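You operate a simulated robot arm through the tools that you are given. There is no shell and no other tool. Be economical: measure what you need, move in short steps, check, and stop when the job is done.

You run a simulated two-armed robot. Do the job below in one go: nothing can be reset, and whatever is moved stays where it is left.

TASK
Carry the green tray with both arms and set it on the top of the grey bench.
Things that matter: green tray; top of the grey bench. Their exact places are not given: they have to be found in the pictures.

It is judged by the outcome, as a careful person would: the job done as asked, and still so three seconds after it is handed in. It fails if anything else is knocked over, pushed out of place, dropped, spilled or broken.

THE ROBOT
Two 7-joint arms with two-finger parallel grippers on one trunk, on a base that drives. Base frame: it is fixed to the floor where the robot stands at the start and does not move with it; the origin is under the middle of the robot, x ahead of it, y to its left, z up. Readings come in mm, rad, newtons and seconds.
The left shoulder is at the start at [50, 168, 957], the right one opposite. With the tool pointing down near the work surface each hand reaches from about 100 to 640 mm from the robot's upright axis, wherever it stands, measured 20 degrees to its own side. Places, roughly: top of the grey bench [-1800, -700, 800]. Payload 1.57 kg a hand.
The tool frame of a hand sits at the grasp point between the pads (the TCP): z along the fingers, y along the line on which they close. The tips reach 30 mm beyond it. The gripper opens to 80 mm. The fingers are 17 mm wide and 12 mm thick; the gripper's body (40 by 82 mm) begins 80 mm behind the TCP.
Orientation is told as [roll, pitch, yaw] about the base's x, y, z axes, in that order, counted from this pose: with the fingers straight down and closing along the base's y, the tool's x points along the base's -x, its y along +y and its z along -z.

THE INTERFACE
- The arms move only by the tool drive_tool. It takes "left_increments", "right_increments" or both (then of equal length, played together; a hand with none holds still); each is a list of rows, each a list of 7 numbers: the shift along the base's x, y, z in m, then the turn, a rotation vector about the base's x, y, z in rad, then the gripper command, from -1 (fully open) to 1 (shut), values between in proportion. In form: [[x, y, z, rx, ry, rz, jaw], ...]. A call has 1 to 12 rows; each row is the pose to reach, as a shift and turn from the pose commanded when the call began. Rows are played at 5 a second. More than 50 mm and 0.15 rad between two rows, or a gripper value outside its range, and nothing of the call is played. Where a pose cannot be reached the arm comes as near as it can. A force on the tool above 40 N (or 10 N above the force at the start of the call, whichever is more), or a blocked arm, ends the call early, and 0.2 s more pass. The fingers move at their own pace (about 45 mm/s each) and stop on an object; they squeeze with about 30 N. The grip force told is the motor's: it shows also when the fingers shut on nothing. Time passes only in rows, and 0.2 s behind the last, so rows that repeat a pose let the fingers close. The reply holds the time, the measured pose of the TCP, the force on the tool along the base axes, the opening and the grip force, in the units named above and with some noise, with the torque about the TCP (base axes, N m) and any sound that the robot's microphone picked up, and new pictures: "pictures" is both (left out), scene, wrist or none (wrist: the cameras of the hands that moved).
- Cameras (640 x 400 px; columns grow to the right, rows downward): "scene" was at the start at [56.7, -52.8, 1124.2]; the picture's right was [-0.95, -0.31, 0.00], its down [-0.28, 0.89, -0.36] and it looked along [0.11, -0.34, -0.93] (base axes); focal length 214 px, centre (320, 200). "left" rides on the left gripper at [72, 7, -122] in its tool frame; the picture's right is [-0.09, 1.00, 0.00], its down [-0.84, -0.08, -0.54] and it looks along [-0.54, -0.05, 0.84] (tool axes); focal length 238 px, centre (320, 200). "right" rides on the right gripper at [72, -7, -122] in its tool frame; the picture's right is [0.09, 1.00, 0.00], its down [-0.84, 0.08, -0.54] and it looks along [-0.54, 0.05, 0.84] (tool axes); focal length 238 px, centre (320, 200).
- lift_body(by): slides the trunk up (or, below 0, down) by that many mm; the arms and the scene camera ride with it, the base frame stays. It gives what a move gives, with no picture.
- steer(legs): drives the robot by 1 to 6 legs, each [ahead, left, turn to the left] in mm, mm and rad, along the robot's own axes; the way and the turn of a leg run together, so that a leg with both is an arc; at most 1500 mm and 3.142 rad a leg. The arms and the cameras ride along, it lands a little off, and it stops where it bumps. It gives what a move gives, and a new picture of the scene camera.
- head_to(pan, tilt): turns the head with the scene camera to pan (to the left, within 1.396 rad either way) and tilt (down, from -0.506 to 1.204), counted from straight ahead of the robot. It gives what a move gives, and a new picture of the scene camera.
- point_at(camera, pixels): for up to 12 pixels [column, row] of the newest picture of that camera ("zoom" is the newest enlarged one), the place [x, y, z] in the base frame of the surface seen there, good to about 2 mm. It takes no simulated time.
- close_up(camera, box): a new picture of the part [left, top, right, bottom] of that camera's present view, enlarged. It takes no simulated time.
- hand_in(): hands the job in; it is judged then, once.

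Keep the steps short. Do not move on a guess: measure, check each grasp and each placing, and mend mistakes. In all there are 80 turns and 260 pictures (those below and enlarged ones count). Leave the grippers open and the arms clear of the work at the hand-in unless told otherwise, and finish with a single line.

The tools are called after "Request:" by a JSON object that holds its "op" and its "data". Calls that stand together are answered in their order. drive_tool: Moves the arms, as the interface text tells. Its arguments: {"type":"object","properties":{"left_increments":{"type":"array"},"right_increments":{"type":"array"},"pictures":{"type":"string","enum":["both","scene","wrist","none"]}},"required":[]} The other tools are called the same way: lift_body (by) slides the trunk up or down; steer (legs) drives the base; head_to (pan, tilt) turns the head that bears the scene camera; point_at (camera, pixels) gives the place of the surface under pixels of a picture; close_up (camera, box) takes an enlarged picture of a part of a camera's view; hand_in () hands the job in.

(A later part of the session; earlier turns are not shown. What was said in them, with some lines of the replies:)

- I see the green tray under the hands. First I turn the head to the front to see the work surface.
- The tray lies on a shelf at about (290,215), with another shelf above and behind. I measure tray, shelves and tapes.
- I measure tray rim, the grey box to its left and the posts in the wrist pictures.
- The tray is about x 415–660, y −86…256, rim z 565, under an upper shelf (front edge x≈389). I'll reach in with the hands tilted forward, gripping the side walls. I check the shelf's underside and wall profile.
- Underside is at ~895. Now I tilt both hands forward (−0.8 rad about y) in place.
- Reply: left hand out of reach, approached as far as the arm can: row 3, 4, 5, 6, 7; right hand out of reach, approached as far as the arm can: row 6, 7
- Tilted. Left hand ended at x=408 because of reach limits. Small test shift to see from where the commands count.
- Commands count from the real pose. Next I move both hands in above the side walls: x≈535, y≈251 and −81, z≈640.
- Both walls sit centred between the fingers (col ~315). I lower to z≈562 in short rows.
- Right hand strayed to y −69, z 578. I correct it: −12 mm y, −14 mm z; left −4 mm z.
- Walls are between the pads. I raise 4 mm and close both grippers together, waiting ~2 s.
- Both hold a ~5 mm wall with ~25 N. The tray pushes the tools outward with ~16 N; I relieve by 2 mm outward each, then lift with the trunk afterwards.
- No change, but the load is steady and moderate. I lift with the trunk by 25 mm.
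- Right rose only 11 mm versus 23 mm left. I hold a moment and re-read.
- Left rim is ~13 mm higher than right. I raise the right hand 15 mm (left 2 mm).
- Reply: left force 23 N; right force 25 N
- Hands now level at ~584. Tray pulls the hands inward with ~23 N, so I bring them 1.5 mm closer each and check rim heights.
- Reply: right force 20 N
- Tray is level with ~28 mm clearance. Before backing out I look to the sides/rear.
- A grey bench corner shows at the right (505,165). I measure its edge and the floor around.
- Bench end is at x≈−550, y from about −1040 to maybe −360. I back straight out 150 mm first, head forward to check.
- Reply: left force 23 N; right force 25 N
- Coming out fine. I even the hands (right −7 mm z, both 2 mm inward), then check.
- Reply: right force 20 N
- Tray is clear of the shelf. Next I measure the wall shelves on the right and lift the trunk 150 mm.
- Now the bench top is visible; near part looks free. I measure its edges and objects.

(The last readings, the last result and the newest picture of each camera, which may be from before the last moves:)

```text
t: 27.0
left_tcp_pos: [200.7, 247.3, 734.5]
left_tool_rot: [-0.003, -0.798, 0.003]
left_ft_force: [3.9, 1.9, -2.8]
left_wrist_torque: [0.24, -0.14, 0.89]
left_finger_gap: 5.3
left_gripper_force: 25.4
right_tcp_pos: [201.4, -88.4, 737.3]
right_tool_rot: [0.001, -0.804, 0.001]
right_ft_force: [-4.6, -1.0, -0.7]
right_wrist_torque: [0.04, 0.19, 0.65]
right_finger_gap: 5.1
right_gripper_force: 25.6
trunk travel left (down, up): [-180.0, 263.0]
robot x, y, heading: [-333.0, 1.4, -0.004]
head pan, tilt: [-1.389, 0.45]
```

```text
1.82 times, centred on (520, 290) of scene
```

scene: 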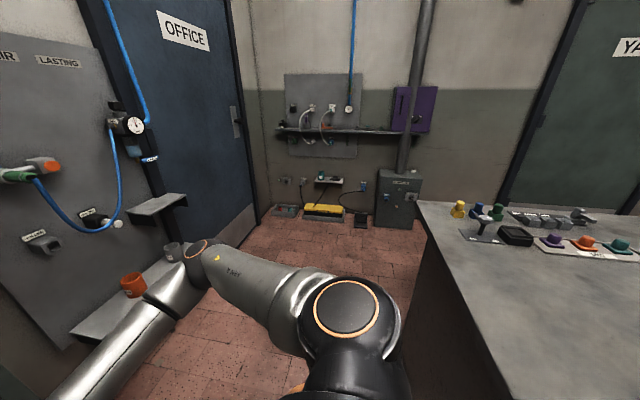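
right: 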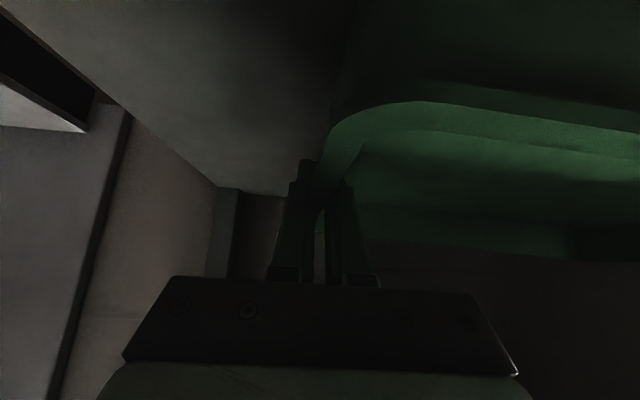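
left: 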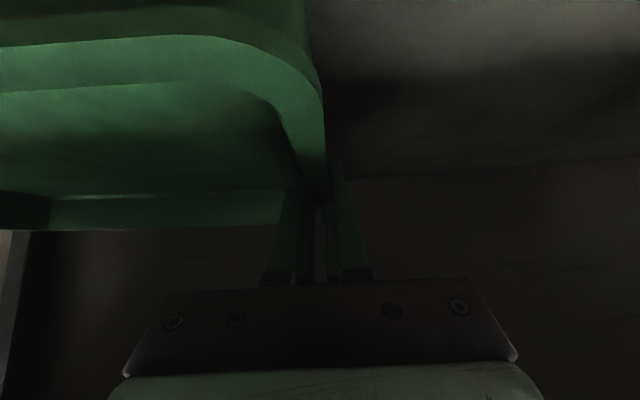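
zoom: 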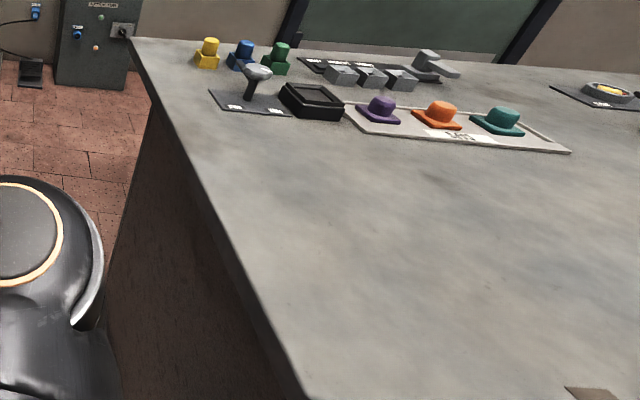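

Free area: y −700…−330 along the near side of the bench; objects sit at y < −715. I'll place facing −y with the tray near y≈−510. First lift 160 mm more, then strafe left 250 mm, checking.

Request:
{"op": "lift_body", "data": {"by": 160}}

Request:
{"op": "head_to", "data": {"pan": 0, "tilt": 0.7}}

Request:
{"op": "steer", "data": {"legs": [[0, 250, 0]]}}

```text
t: 28.8
left_tcp_pos: [201.7, 246.9, 895.5]
left_tool_rot: [-0.003, -0.796, 0.001]
left_ft_force: [4.8, 2.0, -3.1]
left_wrist_torque: [0.24, 0.08, 0.82]
left_finger_gap: 5.2
left_gripper_force: 25.2
right_tcp_pos: [201.1, -87.3, 896.9]
right_tool_rot: [0.003, -0.804, 0.003]
right_ft_force: [-5.5, -1.7, -0.8]
right_wrist_torque: [0.06, -0.01, 0.68]
right_finger_gap: 5.1
right_gripper_force: 25.8
trunk travel left (down, up): [-340.0, 103.0]
robot x, y, heading: [-334.9, 2.0, -0.004]
head pan, tilt: [-1.389, 0.45]
```

```text
t: 30.4
left_tcp_pos: [201.9, 247.2, 894.0]
left_tool_rot: [-0.003, -0.797, 0.002]
left_ft_force: [4.3, 1.8, -2.2]
left_wrist_torque: [0.22, 0.1, 0.82]
left_finger_gap: 5.2
left_gripper_force: 25.6
right_tcp_pos: [201.0, -86.7, 897.3]
right_tool_rot: [0.001, -0.804, 0.003]
right_ft_force: [-4.1, -1.4, -0.6]
right_wrist_torque: [0.06, -0.01, 0.65]
right_finger_gap: 5.3
right_gripper_force: 25.2
trunk travel left (down, up): [-340.0, 103.0]
robot x, y, heading: [-331.2, -0.8, 0.001]
head pan, tilt: [0.0, 0.7]
```

scene: 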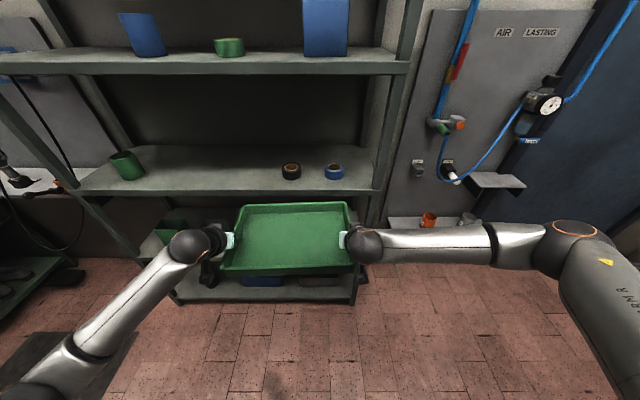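

```text
t: 32.2
left_tcp_pos: [201.4, 494.5, 894.4]
left_tool_rot: [-0.004, -0.797, 0.0]
left_ft_force: [5.0, 2.5, -2.0]
left_wrist_torque: [0.22, -0.01, 0.82]
left_finger_gap: 5.2
left_gripper_force: 25.2
right_tcp_pos: [201.7, 159.9, 895.7]
right_tool_rot: [0.003, -0.803, 0.002]
right_ft_force: [-4.3, -1.4, -1.1]
right_wrist_torque: [0.02, 0.06, 0.65]
right_finger_gap: 5.5
right_gripper_force: 25.6
trunk travel left (down, up): [-340.0, 103.0]
robot x, y, heading: [-333.3, 245.8, 0.002]
head pan, tilt: [0.0, 0.7]
```

scene: 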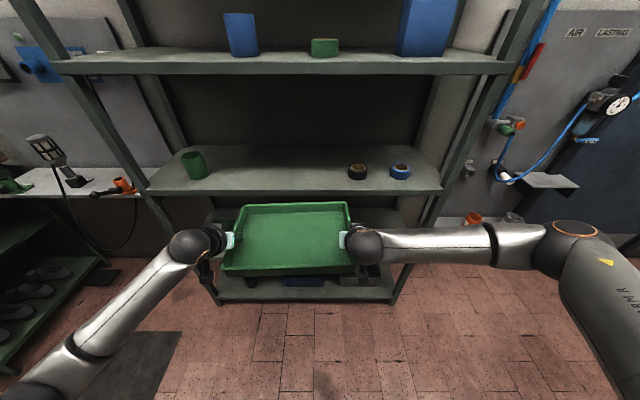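

Turning needs more room from the shelf (tray corner radius ~710). I back up 120 mm, then turn right in two parts.

Request:
{"op": "steer", "data": {"legs": [[-120, 0, 0], [0, 0, -0.785]]}}

```text
t: 35.4
left_tcp_pos: [103.5, 51.4, 895.0]
left_tool_rot: [-0.004, -0.797, -0.772]
left_ft_force: [3.4, -2.9, -1.7]
left_wrist_torque: [0.06, -0.2, 0.8]
left_finger_gap: 5.2
left_gripper_force: 25.2
right_tcp_pos: [-132.1, -187.5, 895.1]
right_tool_rot: [0.004, -0.804, -0.772]
right_ft_force: [-2.9, 3.1, -0.7]
right_wrist_torque: [0.1, 0.12, 0.64]
right_finger_gap: 5.0
right_gripper_force: 25.6
trunk travel left (down, up): [-340.0, 103.0]
robot x, y, heading: [-447.1, 247.9, -0.773]
head pan, tilt: [0.0, 0.7]
```

scene: 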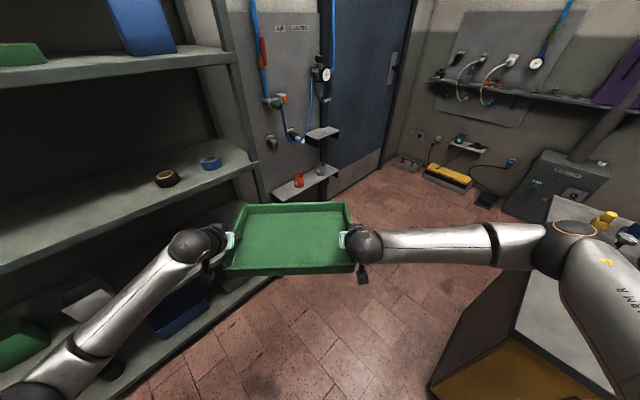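

Clear. I finish the turn to face −y.

Request:
{"op": "steer", "data": {"legs": [[0, 0, -0.797]]}}

Request:
{"op": "head_to", "data": {"pan": -0.8, "tilt": 0.7}}

```text
t: 37.9
left_tcp_pos: [-197.9, -283.9, 894.1]
left_tool_rot: [-0.004, -0.798, -1.558]
left_ft_force: [-0.9, -3.9, -2.0]
left_wrist_torque: [-0.14, -0.21, 0.77]
left_finger_gap: 5.2
left_gripper_force: 25.6
right_tcp_pos: [-531.9, -287.3, 896.5]
right_tool_rot: [0.001, -0.802, -1.556]
right_ft_force: [0.0, 3.8, -1.6]
right_wrist_torque: [0.22, 0.05, 0.6]
right_finger_gap: 5.3
right_gripper_force: 25.2
trunk travel left (down, up): [-340.0, 103.0]
robot x, y, heading: [-448.3, 246.3, -1.56]
head pan, tilt: [0.0, 0.7]
```

scene: 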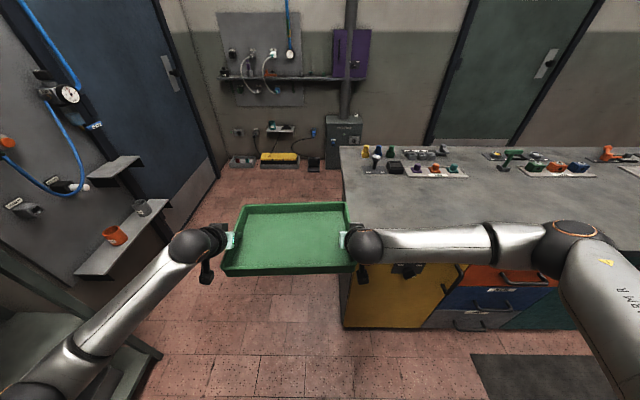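

```text
t: 39.0
left_tcp_pos: [-197.4, -283.4, 895.9]
left_tool_rot: [-0.002, -0.799, -1.558]
left_ft_force: [-1.0, -3.7, -1.9]
left_wrist_torque: [0.05, -0.17, 0.77]
left_finger_gap: 5.2
left_gripper_force: 25.3
right_tcp_pos: [-532.3, -286.8, 896.5]
right_tool_rot: [0.004, -0.803, -1.556]
right_ft_force: [-1.0, 5.4, -1.2]
right_wrist_torque: [-0.01, 0.04, 0.56]
right_finger_gap: 5.3
right_gripper_force: 25.7
trunk travel left (down, up): [-340.0, 103.0]
robot x, y, heading: [-449.7, 251.4, -1.557]
head pan, tilt: [-0.799, 0.7]
```

scene: 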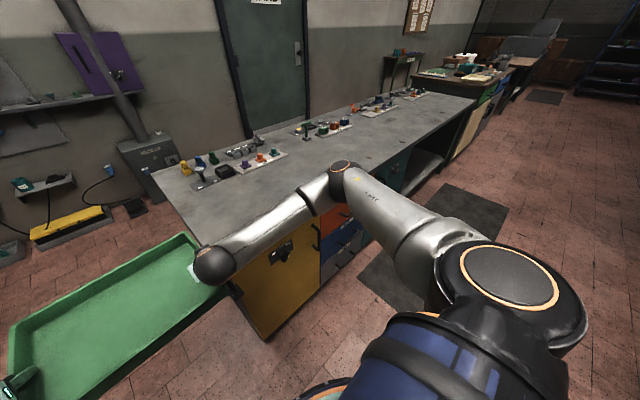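

The whole bench is visible and its near half is free. I measure the near edge, drawer fronts and handles.

Request:
{"op": "point_at", "data": {"camera": "scene", "pixels": [[280, 215], [300, 195], [370, 160], [420, 130], [283, 255], [275, 275], [345, 245], [260, 320], [330, 255], [465, 102], [340, 150], [310, 150]]}}

Request:
{"op": "close_up", "data": {"camera": "scene", "box": [140, 80, 460, 350]}}

```text
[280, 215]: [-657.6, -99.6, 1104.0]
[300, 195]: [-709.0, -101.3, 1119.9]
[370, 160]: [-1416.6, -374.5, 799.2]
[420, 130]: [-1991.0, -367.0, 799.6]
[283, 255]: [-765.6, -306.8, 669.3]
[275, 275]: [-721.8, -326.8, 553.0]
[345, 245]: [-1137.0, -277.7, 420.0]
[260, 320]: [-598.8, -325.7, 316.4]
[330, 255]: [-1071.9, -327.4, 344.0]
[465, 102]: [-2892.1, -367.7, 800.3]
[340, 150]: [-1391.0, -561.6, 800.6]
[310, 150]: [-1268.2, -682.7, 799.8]
```

```text
1.48 times, centred on (300, 215) of scene
```

zoom: 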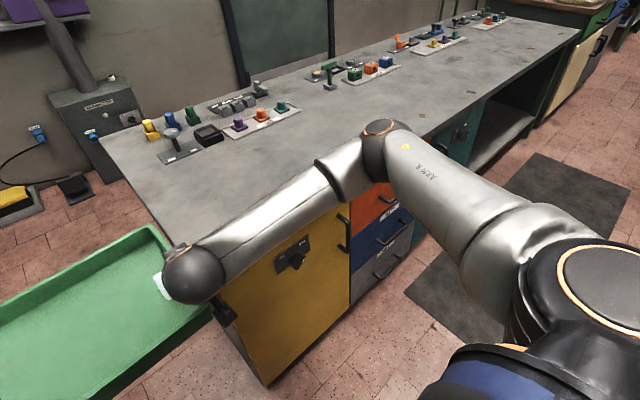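

The near edge is at y≈−325, drawer handles reach y≈−278. I look down to see my own base's front extent.

Request:
{"op": "point_at", "data": {"camera": "scene", "pixels": [[300, 395], [320, 390], [340, 382], [350, 378]]}}

Request:
{"op": "head_to", "data": {"pan": 0, "tilt": 1.2}}

```text
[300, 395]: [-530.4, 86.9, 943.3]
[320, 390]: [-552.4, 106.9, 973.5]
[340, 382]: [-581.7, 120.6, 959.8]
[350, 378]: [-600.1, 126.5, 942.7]
```

```text
t: 40.2
left_tcp_pos: [-195.7, -282.0, 895.5]
left_tool_rot: [-0.002, -0.798, -1.556]
left_ft_force: [-0.7, -3.4, -1.1]
left_wrist_torque: [-0.18, -0.13, 0.77]
left_finger_gap: 5.4
left_gripper_force: 25.5
right_tcp_pos: [-532.9, -286.9, 896.4]
right_tool_rot: [0.003, -0.803, -1.557]
right_ft_force: [0.0, 3.9, -1.3]
right_wrist_torque: [0.23, 0.07, 0.56]
right_finger_gap: 5.4
right_gripper_force: 25.6
trunk travel left (down, up): [-340.0, 103.0]
robot x, y, heading: [-449.7, 248.0, -1.561]
head pan, tilt: [0.0, 1.201]
```

scene: 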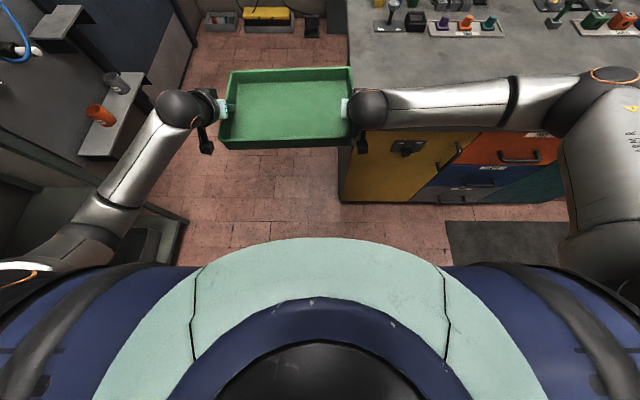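

I measure the floor nearest to the torso silhouette to bound the base extent.

Request:
{"op": "point_at", "data": {"camera": "scene", "pixels": [[320, 234], [220, 250], [430, 250], [460, 260], [408, 147], [520, 158], [370, 130], [600, 50], [390, 60], [330, 140], [345, 70], [232, 70]]}}

```text
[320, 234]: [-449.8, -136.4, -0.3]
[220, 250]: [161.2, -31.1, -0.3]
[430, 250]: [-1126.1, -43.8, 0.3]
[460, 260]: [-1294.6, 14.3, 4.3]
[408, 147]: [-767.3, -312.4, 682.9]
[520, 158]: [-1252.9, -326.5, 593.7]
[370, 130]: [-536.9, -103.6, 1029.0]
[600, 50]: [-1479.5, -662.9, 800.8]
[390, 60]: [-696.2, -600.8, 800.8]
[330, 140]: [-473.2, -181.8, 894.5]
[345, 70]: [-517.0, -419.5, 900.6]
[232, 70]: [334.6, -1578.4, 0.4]
```

Base extends less than 384 mm ahead. I strafe right 440 mm so the tray comes opposite an empty stretch of bench.

Request:
{"op": "steer", "data": {"legs": [[0, -440, -0.01]]}}

Request:
{"op": "head_to", "data": {"pan": 0, "tilt": 0.8}}

```text
t: 42.9
left_tcp_pos: [-646.1, -288.2, 894.4]
left_tool_rot: [-0.003, -0.797, -1.567]
left_ft_force: [0.0, -4.4, -1.6]
left_wrist_torque: [0.06, -0.14, 0.8]
left_finger_gap: 5.1
left_gripper_force: 25.8
right_tcp_pos: [-981.4, -289.7, 896.8]
right_tool_rot: [0.002, -0.803, -1.567]
right_ft_force: [1.0, 4.0, -1.2]
right_wrist_torque: [-0.01, 0.1, 0.53]
right_finger_gap: 5.2
right_gripper_force: 25.2
trunk travel left (down, up): [-340.0, 103.0]
robot x, y, heading: [-893.9, 245.3, -1.568]
head pan, tilt: [0.0, 1.201]
```

scene: 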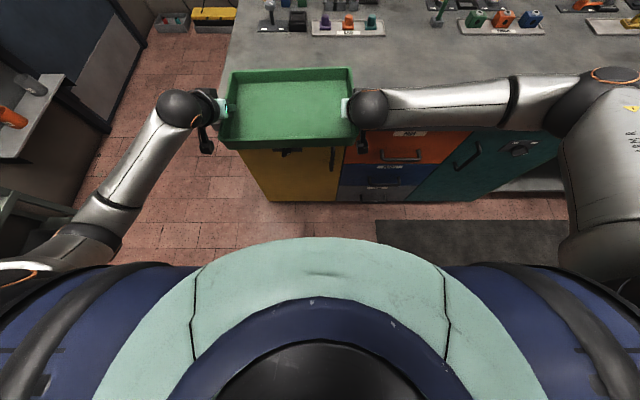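

```text
t: 43.7
left_tcp_pos: [-645.4, -288.4, 893.4]
left_tool_rot: [-0.001, -0.797, -1.567]
left_ft_force: [0.1, -3.1, -2.2]
left_wrist_torque: [0.18, -0.11, 0.74]
left_finger_gap: 5.0
left_gripper_force: 25.4
right_tcp_pos: [-980.5, -288.1, 896.7]
right_tool_rot: [0.002, -0.802, -1.567]
right_ft_force: [0.5, 4.0, -2.2]
right_wrist_torque: [-0.13, 0.16, 0.49]
right_finger_gap: 5.3
right_gripper_force: 25.8
trunk travel left (down, up): [-340.0, 103.0]
robot x, y, heading: [-892.4, 243.5, -1.568]
head pan, tilt: [0.0, 0.799]
```

scene: 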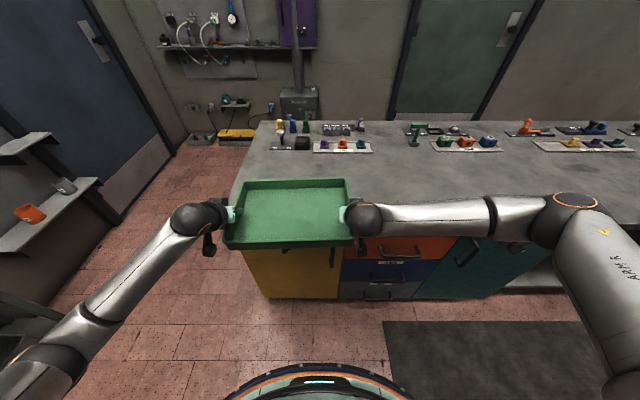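

All clear. I drive ahead 150 mm.

Request:
{"op": "steer", "data": {"legs": [[150, 0, 0]]}}

Request:
{"op": "point_at", "data": {"camera": "scene", "pixels": [[225, 245], [352, 243], [248, 183], [345, 183], [380, 238], [450, 240], [300, 150], [340, 153], [232, 243]]}}

```text
t: 45.1
left_tcp_pos: [-643.9, -439.6, 893.0]
left_tool_rot: [-0.003, -0.797, -1.564]
left_ft_force: [0.1, -4.1, -2.1]
left_wrist_torque: [-0.15, -0.15, 0.74]
left_finger_gap: 5.2
left_gripper_force: 25.6
right_tcp_pos: [-979.3, -439.1, 896.5]
right_tool_rot: [0.002, -0.8, -1.567]
right_ft_force: [0.3, 3.1, -1.8]
right_wrist_torque: [0.26, 0.11, 0.5]
right_finger_gap: 5.1
right_gripper_force: 24.5
trunk travel left (down, up): [-340.0, 103.0]
robot x, y, heading: [-892.9, 95.2, -1.57]
head pan, tilt: [0.0, 0.799]
```

scene: 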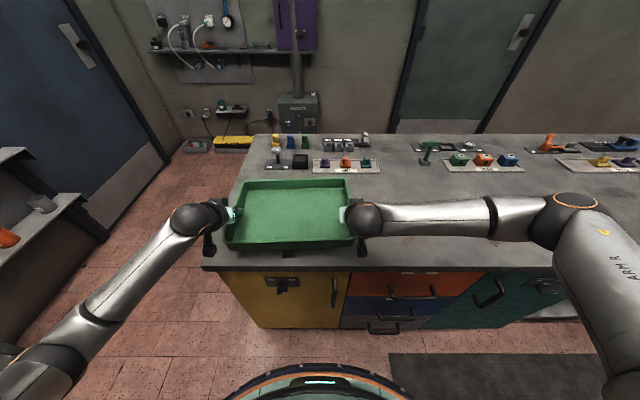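

```text
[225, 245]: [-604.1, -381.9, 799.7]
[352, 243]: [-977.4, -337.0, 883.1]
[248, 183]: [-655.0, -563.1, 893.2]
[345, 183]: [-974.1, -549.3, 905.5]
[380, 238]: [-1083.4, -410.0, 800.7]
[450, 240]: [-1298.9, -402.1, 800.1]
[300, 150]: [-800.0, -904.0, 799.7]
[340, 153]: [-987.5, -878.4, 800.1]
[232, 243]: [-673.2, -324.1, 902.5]
```

Near rim y≈−326. I check the bench's front edge exactly.

Request:
{"op": "point_at", "data": {"camera": "scene", "pixels": [[215, 262], [215, 268], [450, 262], [450, 268], [320, 254], [290, 285], [410, 290], [320, 360]]}}

Request:
{"op": "steer", "data": {"legs": [[45, 0, 0]]}}

```text
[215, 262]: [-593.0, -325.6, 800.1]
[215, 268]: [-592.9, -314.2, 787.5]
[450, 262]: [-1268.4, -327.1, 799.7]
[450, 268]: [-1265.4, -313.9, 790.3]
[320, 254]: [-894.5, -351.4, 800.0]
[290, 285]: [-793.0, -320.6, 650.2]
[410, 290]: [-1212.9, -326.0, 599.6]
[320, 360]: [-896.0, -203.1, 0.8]
```

```text
t: 46.0
left_tcp_pos: [-646.3, -484.2, 894.0]
left_tool_rot: [-0.003, -0.796, -1.565]
left_ft_force: [-0.3, -3.8, -2.0]
left_wrist_torque: [0.14, -0.14, 0.73]
left_finger_gap: 5.2
left_gripper_force: 24.8
right_tcp_pos: [-979.8, -483.0, 896.6]
right_tool_rot: [0.0, -0.801, -1.565]
right_ft_force: [0.0, 3.1, -2.3]
right_wrist_torque: [-0.1, 0.16, 0.49]
right_finger_gap: 5.2
right_gripper_force: 25.2
trunk travel left (down, up): [-340.0, 103.0]
robot x, y, heading: [-893.5, 53.1, -1.566]
head pan, tilt: [0.0, 0.799]
```

scene: 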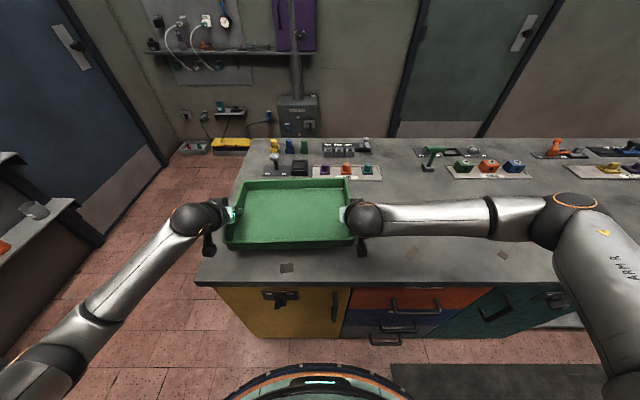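

Tray stands over the bench at y −371…−610, clear of objects. I lower the trunk 45 mm and check.

Request:
{"op": "lift_body", "data": {"by": -45}}

Request:
{"op": "close_up", "data": {"camera": "scene", "box": [180, 140, 420, 290]}}

```text
t: 46.9
left_tcp_pos: [-644.9, -481.8, 849.3]
left_tool_rot: [-0.003, -0.799, -1.564]
left_ft_force: [-0.9, -3.8, -0.5]
left_wrist_torque: [0.2, -0.05, 0.67]
left_finger_gap: 5.3
left_gripper_force: 25.7
right_tcp_pos: [-980.3, -482.7, 850.7]
right_tool_rot: [0.002, -0.801, -1.567]
right_ft_force: [0.0, 3.9, -2.3]
right_wrist_torque: [-0.2, 0.21, 0.39]
right_finger_gap: 5.4
right_gripper_force: 25.5
trunk travel left (down, up): [-295.0, 148.0]
robot x, y, heading: [-895.3, 50.0, -1.564]
head pan, tilt: [0.0, 0.799]
```

```text
2.67 times, centred on (300, 215) of scene
```

zoom: 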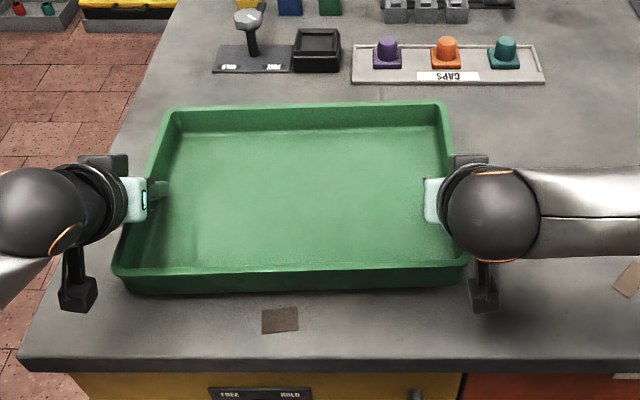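

Nearly there; lower 8 mm and watch forces.

Request:
{"op": "lift_body", "data": {"by": -8}}

Request:
{"op": "point_at", "data": {"camera": "zoom", "pixels": [[130, 268], [450, 268], [180, 110], [440, 106], [280, 290], [280, 300], [300, 240], [300, 150]]}}

```text
t: 47.4
left_tcp_pos: [-644.7, -483.2, 842.5]
left_tool_rot: [-0.003, -0.799, -1.566]
left_ft_force: [-0.6, -3.7, -0.6]
left_wrist_torque: [0.01, -0.06, 0.67]
left_finger_gap: 5.1
left_gripper_force: 25.3
right_tcp_pos: [-980.1, -481.9, 843.3]
right_tool_rot: [0.003, -0.801, -1.564]
right_ft_force: [0.0, 3.7, -2.4]
right_wrist_torque: [0.06, 0.21, 0.49]
right_finger_gap: 5.3
right_gripper_force: 25.7
trunk travel left (down, up): [-287.0, 156.0]
robot x, y, heading: [-894.2, 50.1, -1.57]
head pan, tilt: [0.0, 0.799]
```

```text
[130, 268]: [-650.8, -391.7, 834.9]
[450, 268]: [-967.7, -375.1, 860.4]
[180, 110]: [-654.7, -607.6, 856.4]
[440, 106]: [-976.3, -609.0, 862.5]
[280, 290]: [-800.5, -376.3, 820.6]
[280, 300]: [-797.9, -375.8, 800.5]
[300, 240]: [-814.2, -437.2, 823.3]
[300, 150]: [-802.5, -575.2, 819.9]
```

Tray bottom is now ~8 mm above the bench. Lower 6 mm more.

Request:
{"op": "lift_body", "data": {"by": -6}}

Request:
{"op": "lift_body", "data": {"by": -3}}

```text
t: 48.0
left_tcp_pos: [-644.3, -484.1, 837.7]
left_tool_rot: [-0.004, -0.805, -1.565]
left_ft_force: [0.7, -3.2, 5.8]
left_wrist_torque: [-0.09, -0.13, 0.8]
left_finger_gap: 5.0
left_gripper_force: 25.6
right_tcp_pos: [-981.0, -483.2, 837.8]
right_tool_rot: [0.002, -0.803, -1.566]
right_ft_force: [0.4, 3.1, -0.9]
right_wrist_torque: [-0.77, 0.13, 0.52]
right_finger_gap: 4.8
right_gripper_force: 25.2
trunk travel left (down, up): [-281.0, 162.0]
robot x, y, heading: [-895.0, 50.0, -1.571]
head pan, tilt: [0.0, 0.799]
```

```text
t: 48.5
left_tcp_pos: [-644.6, -482.7, 837.1]
left_tool_rot: [-0.002, -0.808, -1.564]
left_ft_force: [0.2, -1.2, 17.6]
left_wrist_torque: [-0.09, -0.28, 0.89]
left_finger_gap: 5.1
left_gripper_force: 25.0
right_tcp_pos: [-980.0, -481.3, 835.0]
right_tool_rot: [0.004, -0.804, -1.569]
right_ft_force: [1.7, 1.8, -1.2]
right_wrist_torque: [-0.5, -0.01, 0.65]
right_finger_gap: 5.0
right_gripper_force: 25.1
trunk travel left (down, up): [-278.0, 165.0]
robot x, y, heading: [-892.0, 51.4, -1.577]
head pan, tilt: [0.0, 0.799]
```

Left side touches (17 N up); right not yet. I lower the right hand a few mm in 1 mm rows and raise left 1 mm.

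Request:
{"op": "drive_tool", "data": {"left_increments": [[0, 0, 0.001, 0, 0, 0, 1], [0, 0, 0.001, 0, 0, 0, 1], [0, 0, 0.001, 0, 0, 0, 1], [0, 0, 0.001, 0, 0, 0, 1]], "right_increments": [[0, 0, -0.001, 0, 0, 0, 1], [0, 0, -0.002, 0, 0, 0, 1], [0, 0, -0.003, 0, 0, 0, 1], [0, 0, -0.003, 0, 0, 0, 1]], "pictures": "scene"}}

Request:
{"op": "close_up", "data": {"camera": "scene", "box": [180, 140, 420, 290]}}

```text
t: 49.5
left_tcp_pos: [-646.4, -482.1, 835.6]
left_tool_rot: [0.001, -0.805, -1.564]
left_ft_force: [-0.6, -11.9, 13.3]
left_wrist_torque: [-0.18, -0.59, 0.99]
left_finger_gap: 5.3
left_gripper_force: 25.7
right_tcp_pos: [-980.4, -481.2, 832.9]
right_tool_rot: [0.006, -0.804, -1.567]
right_ft_force: [-1.6, 9.2, 8.3]
right_wrist_torque: [0.43, -0.43, 0.94]
right_finger_gap: 5.3
right_gripper_force: 25.4
trunk travel left (down, up): [-278.0, 165.0]
robot x, y, heading: [-893.9, 48.9, -1.569]
head pan, tilt: [0.0, 0.799]
```

scene: 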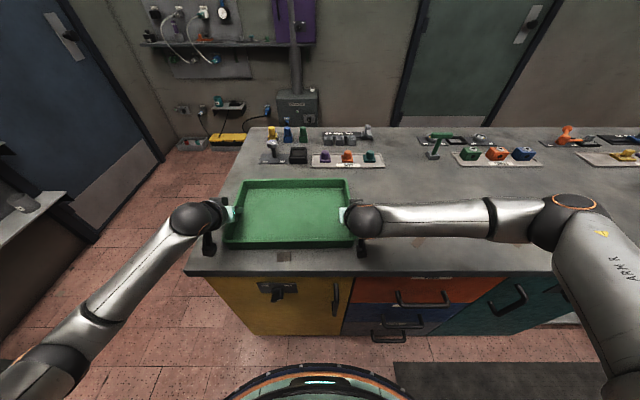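

```text
2.67 times, centred on (300, 215) of scene
```

zoom: 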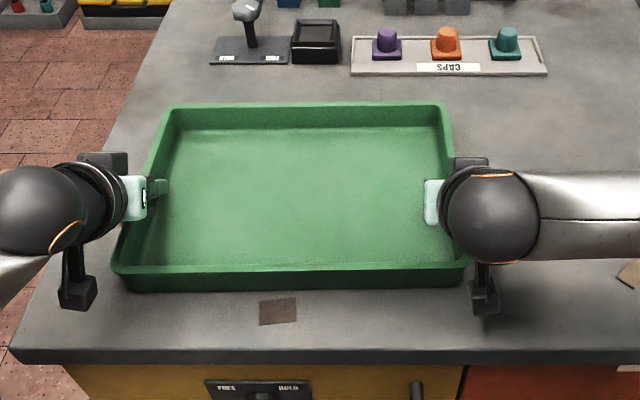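

Both sides now carry on the bench (13 N and 8 N). I check the tray's floor and rim heights before releasing.

Request:
{"op": "point_at", "data": {"camera": "zoom", "pixels": [[200, 240], [420, 240], [210, 150], [420, 150], [125, 267], [455, 264], [175, 108], [440, 105]]}}

```text
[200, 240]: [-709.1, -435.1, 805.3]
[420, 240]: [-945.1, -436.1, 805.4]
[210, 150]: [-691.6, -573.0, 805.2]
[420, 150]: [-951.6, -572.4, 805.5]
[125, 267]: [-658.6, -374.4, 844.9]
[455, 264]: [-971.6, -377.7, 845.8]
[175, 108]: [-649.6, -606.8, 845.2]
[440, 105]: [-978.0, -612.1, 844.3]
```

Floor is at 805 all over: flat on the bench. I open both grippers in place, slowly.

Request:
{"op": "drive_tool", "data": {"left_increments": [[0, 0, 0, 0, 0, 0, 0.6], [0, 0, 0, 0, 0, 0, 0.2], [0, 0, 0, 0, 0, 0, -0.3], [0, 0, 0, 0, 0, 0, -0.7], [0, 0, 0, 0, 0, 0, -1], [0, 0, 0, 0, 0, 0, -1], [0, 0, 0, 0, 0, 0, -1]], "right_increments": [[0, 0, 0, 0, 0, 0, 0.6], [0, 0, 0, 0, 0, 0, 0.2], [0, 0, 0, 0, 0, 0, -0.3], [0, 0, 0, 0, 0, 0, -0.7], [0, 0, 0, 0, 0, 0, -1], [0, 0, 0, 0, 0, 0, -1], [0, 0, 0, 0, 0, 0, -1]]}}

```text
t: 51.1
left_tcp_pos: [-646.1, -483.0, 833.8]
left_tool_rot: [-0.002, -0.801, -1.565]
left_ft_force: [-1.4, -0.3, 1.0]
left_wrist_torque: [0.0, 0.02, 0.0]
left_finger_gap: 79.8
left_gripper_force: 0.0
right_tcp_pos: [-980.8, -482.6, 830.8]
right_tool_rot: [0.002, -0.803, -1.567]
right_ft_force: [-1.2, -0.4, 4.7]
right_wrist_torque: [-0.06, -0.13, -0.05]
right_finger_gap: 78.9
right_gripper_force: 0.0
trunk travel left (down, up): [-278.0, 165.0]
robot x, y, heading: [-891.6, 52.4, -1.565]
head pan, tilt: [0.0, 0.799]
```

scene: 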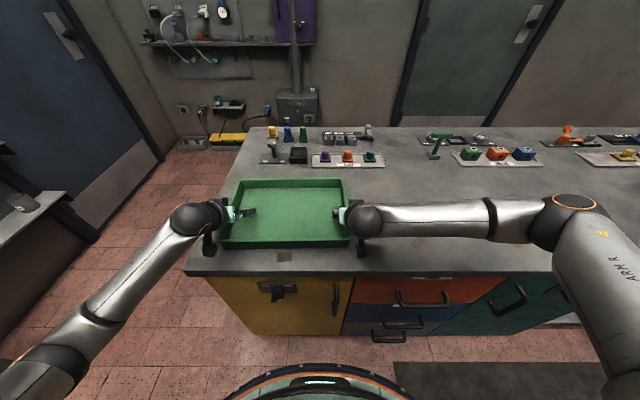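
right: 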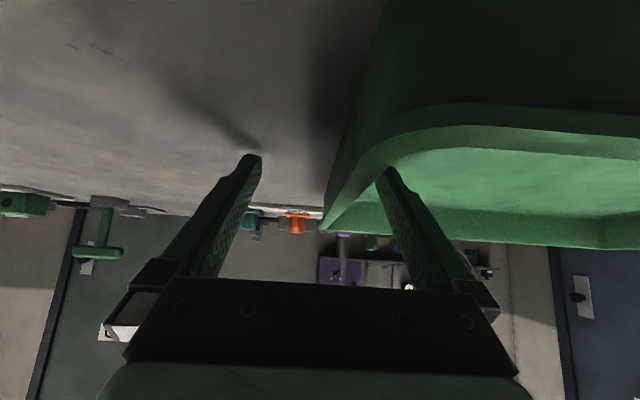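
left: 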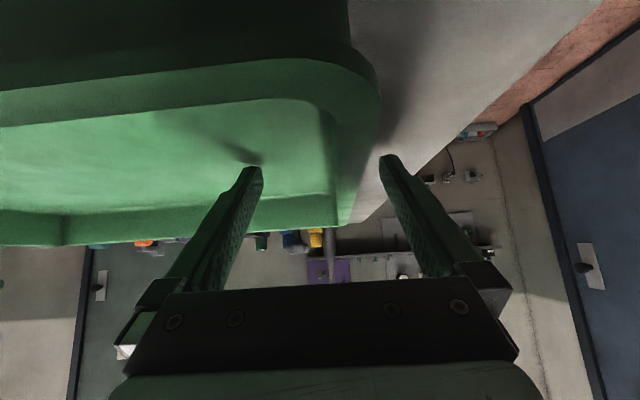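

Released. The tray slid ~10 mm toward +x, so I centre both hands (+10 mm x) then lift them straight up.

Request:
{"op": "drive_tool", "data": {"left_increments": [[0.004, 0, 0.002, 0, 0, 0, -1], [0.009, 0, 0.004, 0, 0, 0, -1], [0.009, 0, 0.025, 0, 0, 0, -1], [0.009, 0, 0.05, 0, 0, 0, -1], [0.009, 0, 0.08, 0, 0, 0, -1], [0.009, 0, 0.1, 0, 0, 0, -1]], "right_increments": [[0.005, 0, 0.003, 0, 0, 0, -1], [0.011, 0, 0.006, 0, 0, 0, -1], [0.011, 0, 0.025, 0, 0, 0, -1], [0.011, 0, 0.05, 0, 0, 0, -1], [0.011, 0, 0.08, 0, 0, 0, -1], [0.011, 0, 0.1, 0, 0, 0, -1]]}}

```text
t: 52.5
left_tcp_pos: [-637.2, -481.6, 932.5]
left_tool_rot: [-0.003, -0.798, -1.567]
left_ft_force: [0.0, 0.3, -0.1]
left_wrist_torque: [-0.01, -0.02, 0.0]
left_finger_gap: 79.9
left_gripper_force: 0.0
right_tcp_pos: [-967.5, -484.0, 931.2]
right_tool_rot: [0.002, -0.801, -1.565]
right_ft_force: [-0.3, -0.2, 0.1]
right_wrist_torque: [0.0, -0.01, 0.01]
right_finger_gap: 80.2
right_gripper_force: 0.1
trunk travel left (down, up): [-278.0, 165.0]
robot x, y, heading: [-895.8, 43.0, -1.568]
head pan, tilt: [0.0, 0.799]
```

scene: 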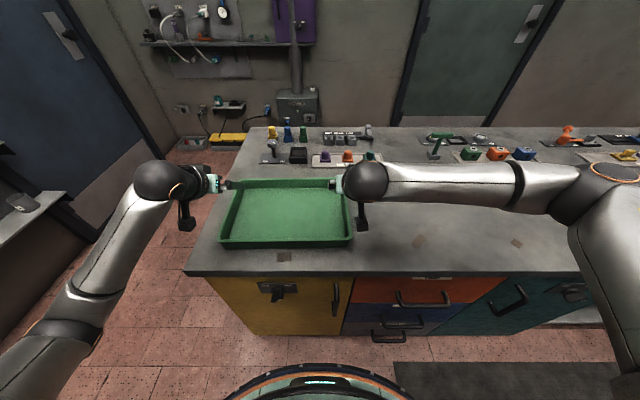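
right: 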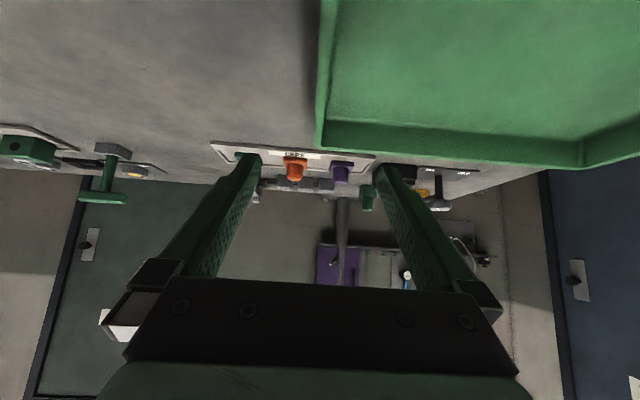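
left: 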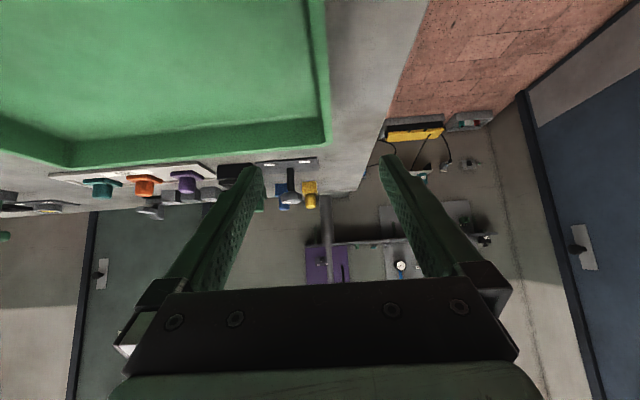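

Hands are clear above the tray, which stays flat on the bench. I back the robot away 250 mm and check.

Request:
{"op": "steer", "data": {"legs": [[-250, 0, 0]]}}

Request:
{"op": "close_up", "data": {"camera": "scene", "box": [160, 80, 480, 280]}}

```text
t: 54.4
left_tcp_pos: [-637.8, -229.9, 933.0]
left_tool_rot: [-0.002, -0.799, -1.566]
left_ft_force: [-0.5, 0.5, -0.5]
left_wrist_torque: [-0.01, -0.01, 0.0]
left_finger_gap: 80.0
left_gripper_force: 0.2
right_tcp_pos: [-968.1, -231.5, 930.0]
right_tool_rot: [0.002, -0.803, -1.566]
right_ft_force: [0.2, -0.2, 0.1]
right_wrist_torque: [-0.03, 0.02, 0.07]
right_finger_gap: 80.1
right_gripper_force: 0.0
trunk travel left (down, up): [-278.0, 165.0]
robot x, y, heading: [-893.2, 300.1, -1.57]
head pan, tilt: [0.0, 0.799]
```

scene: 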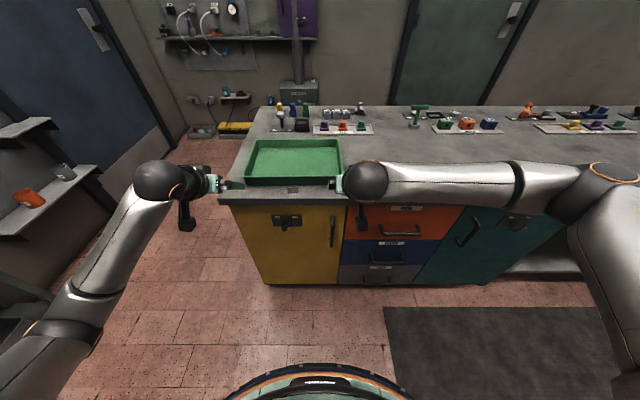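

```text
2.00 times, centred on (320, 180) of scene
```

zoom: 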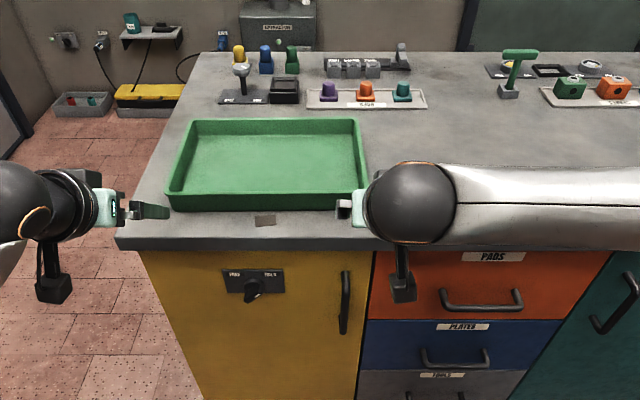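

The tray rests flat on the bench, the bench objects look undisturbed, and the grippers are open and clear. I hand in.

Request:
{"op": "hand_in", "data": {}}

```text
The job is handed in.
```

The green tray was carried with both arms and now rests flat on the top of the grey bench, with the grippers open and the arms clear.
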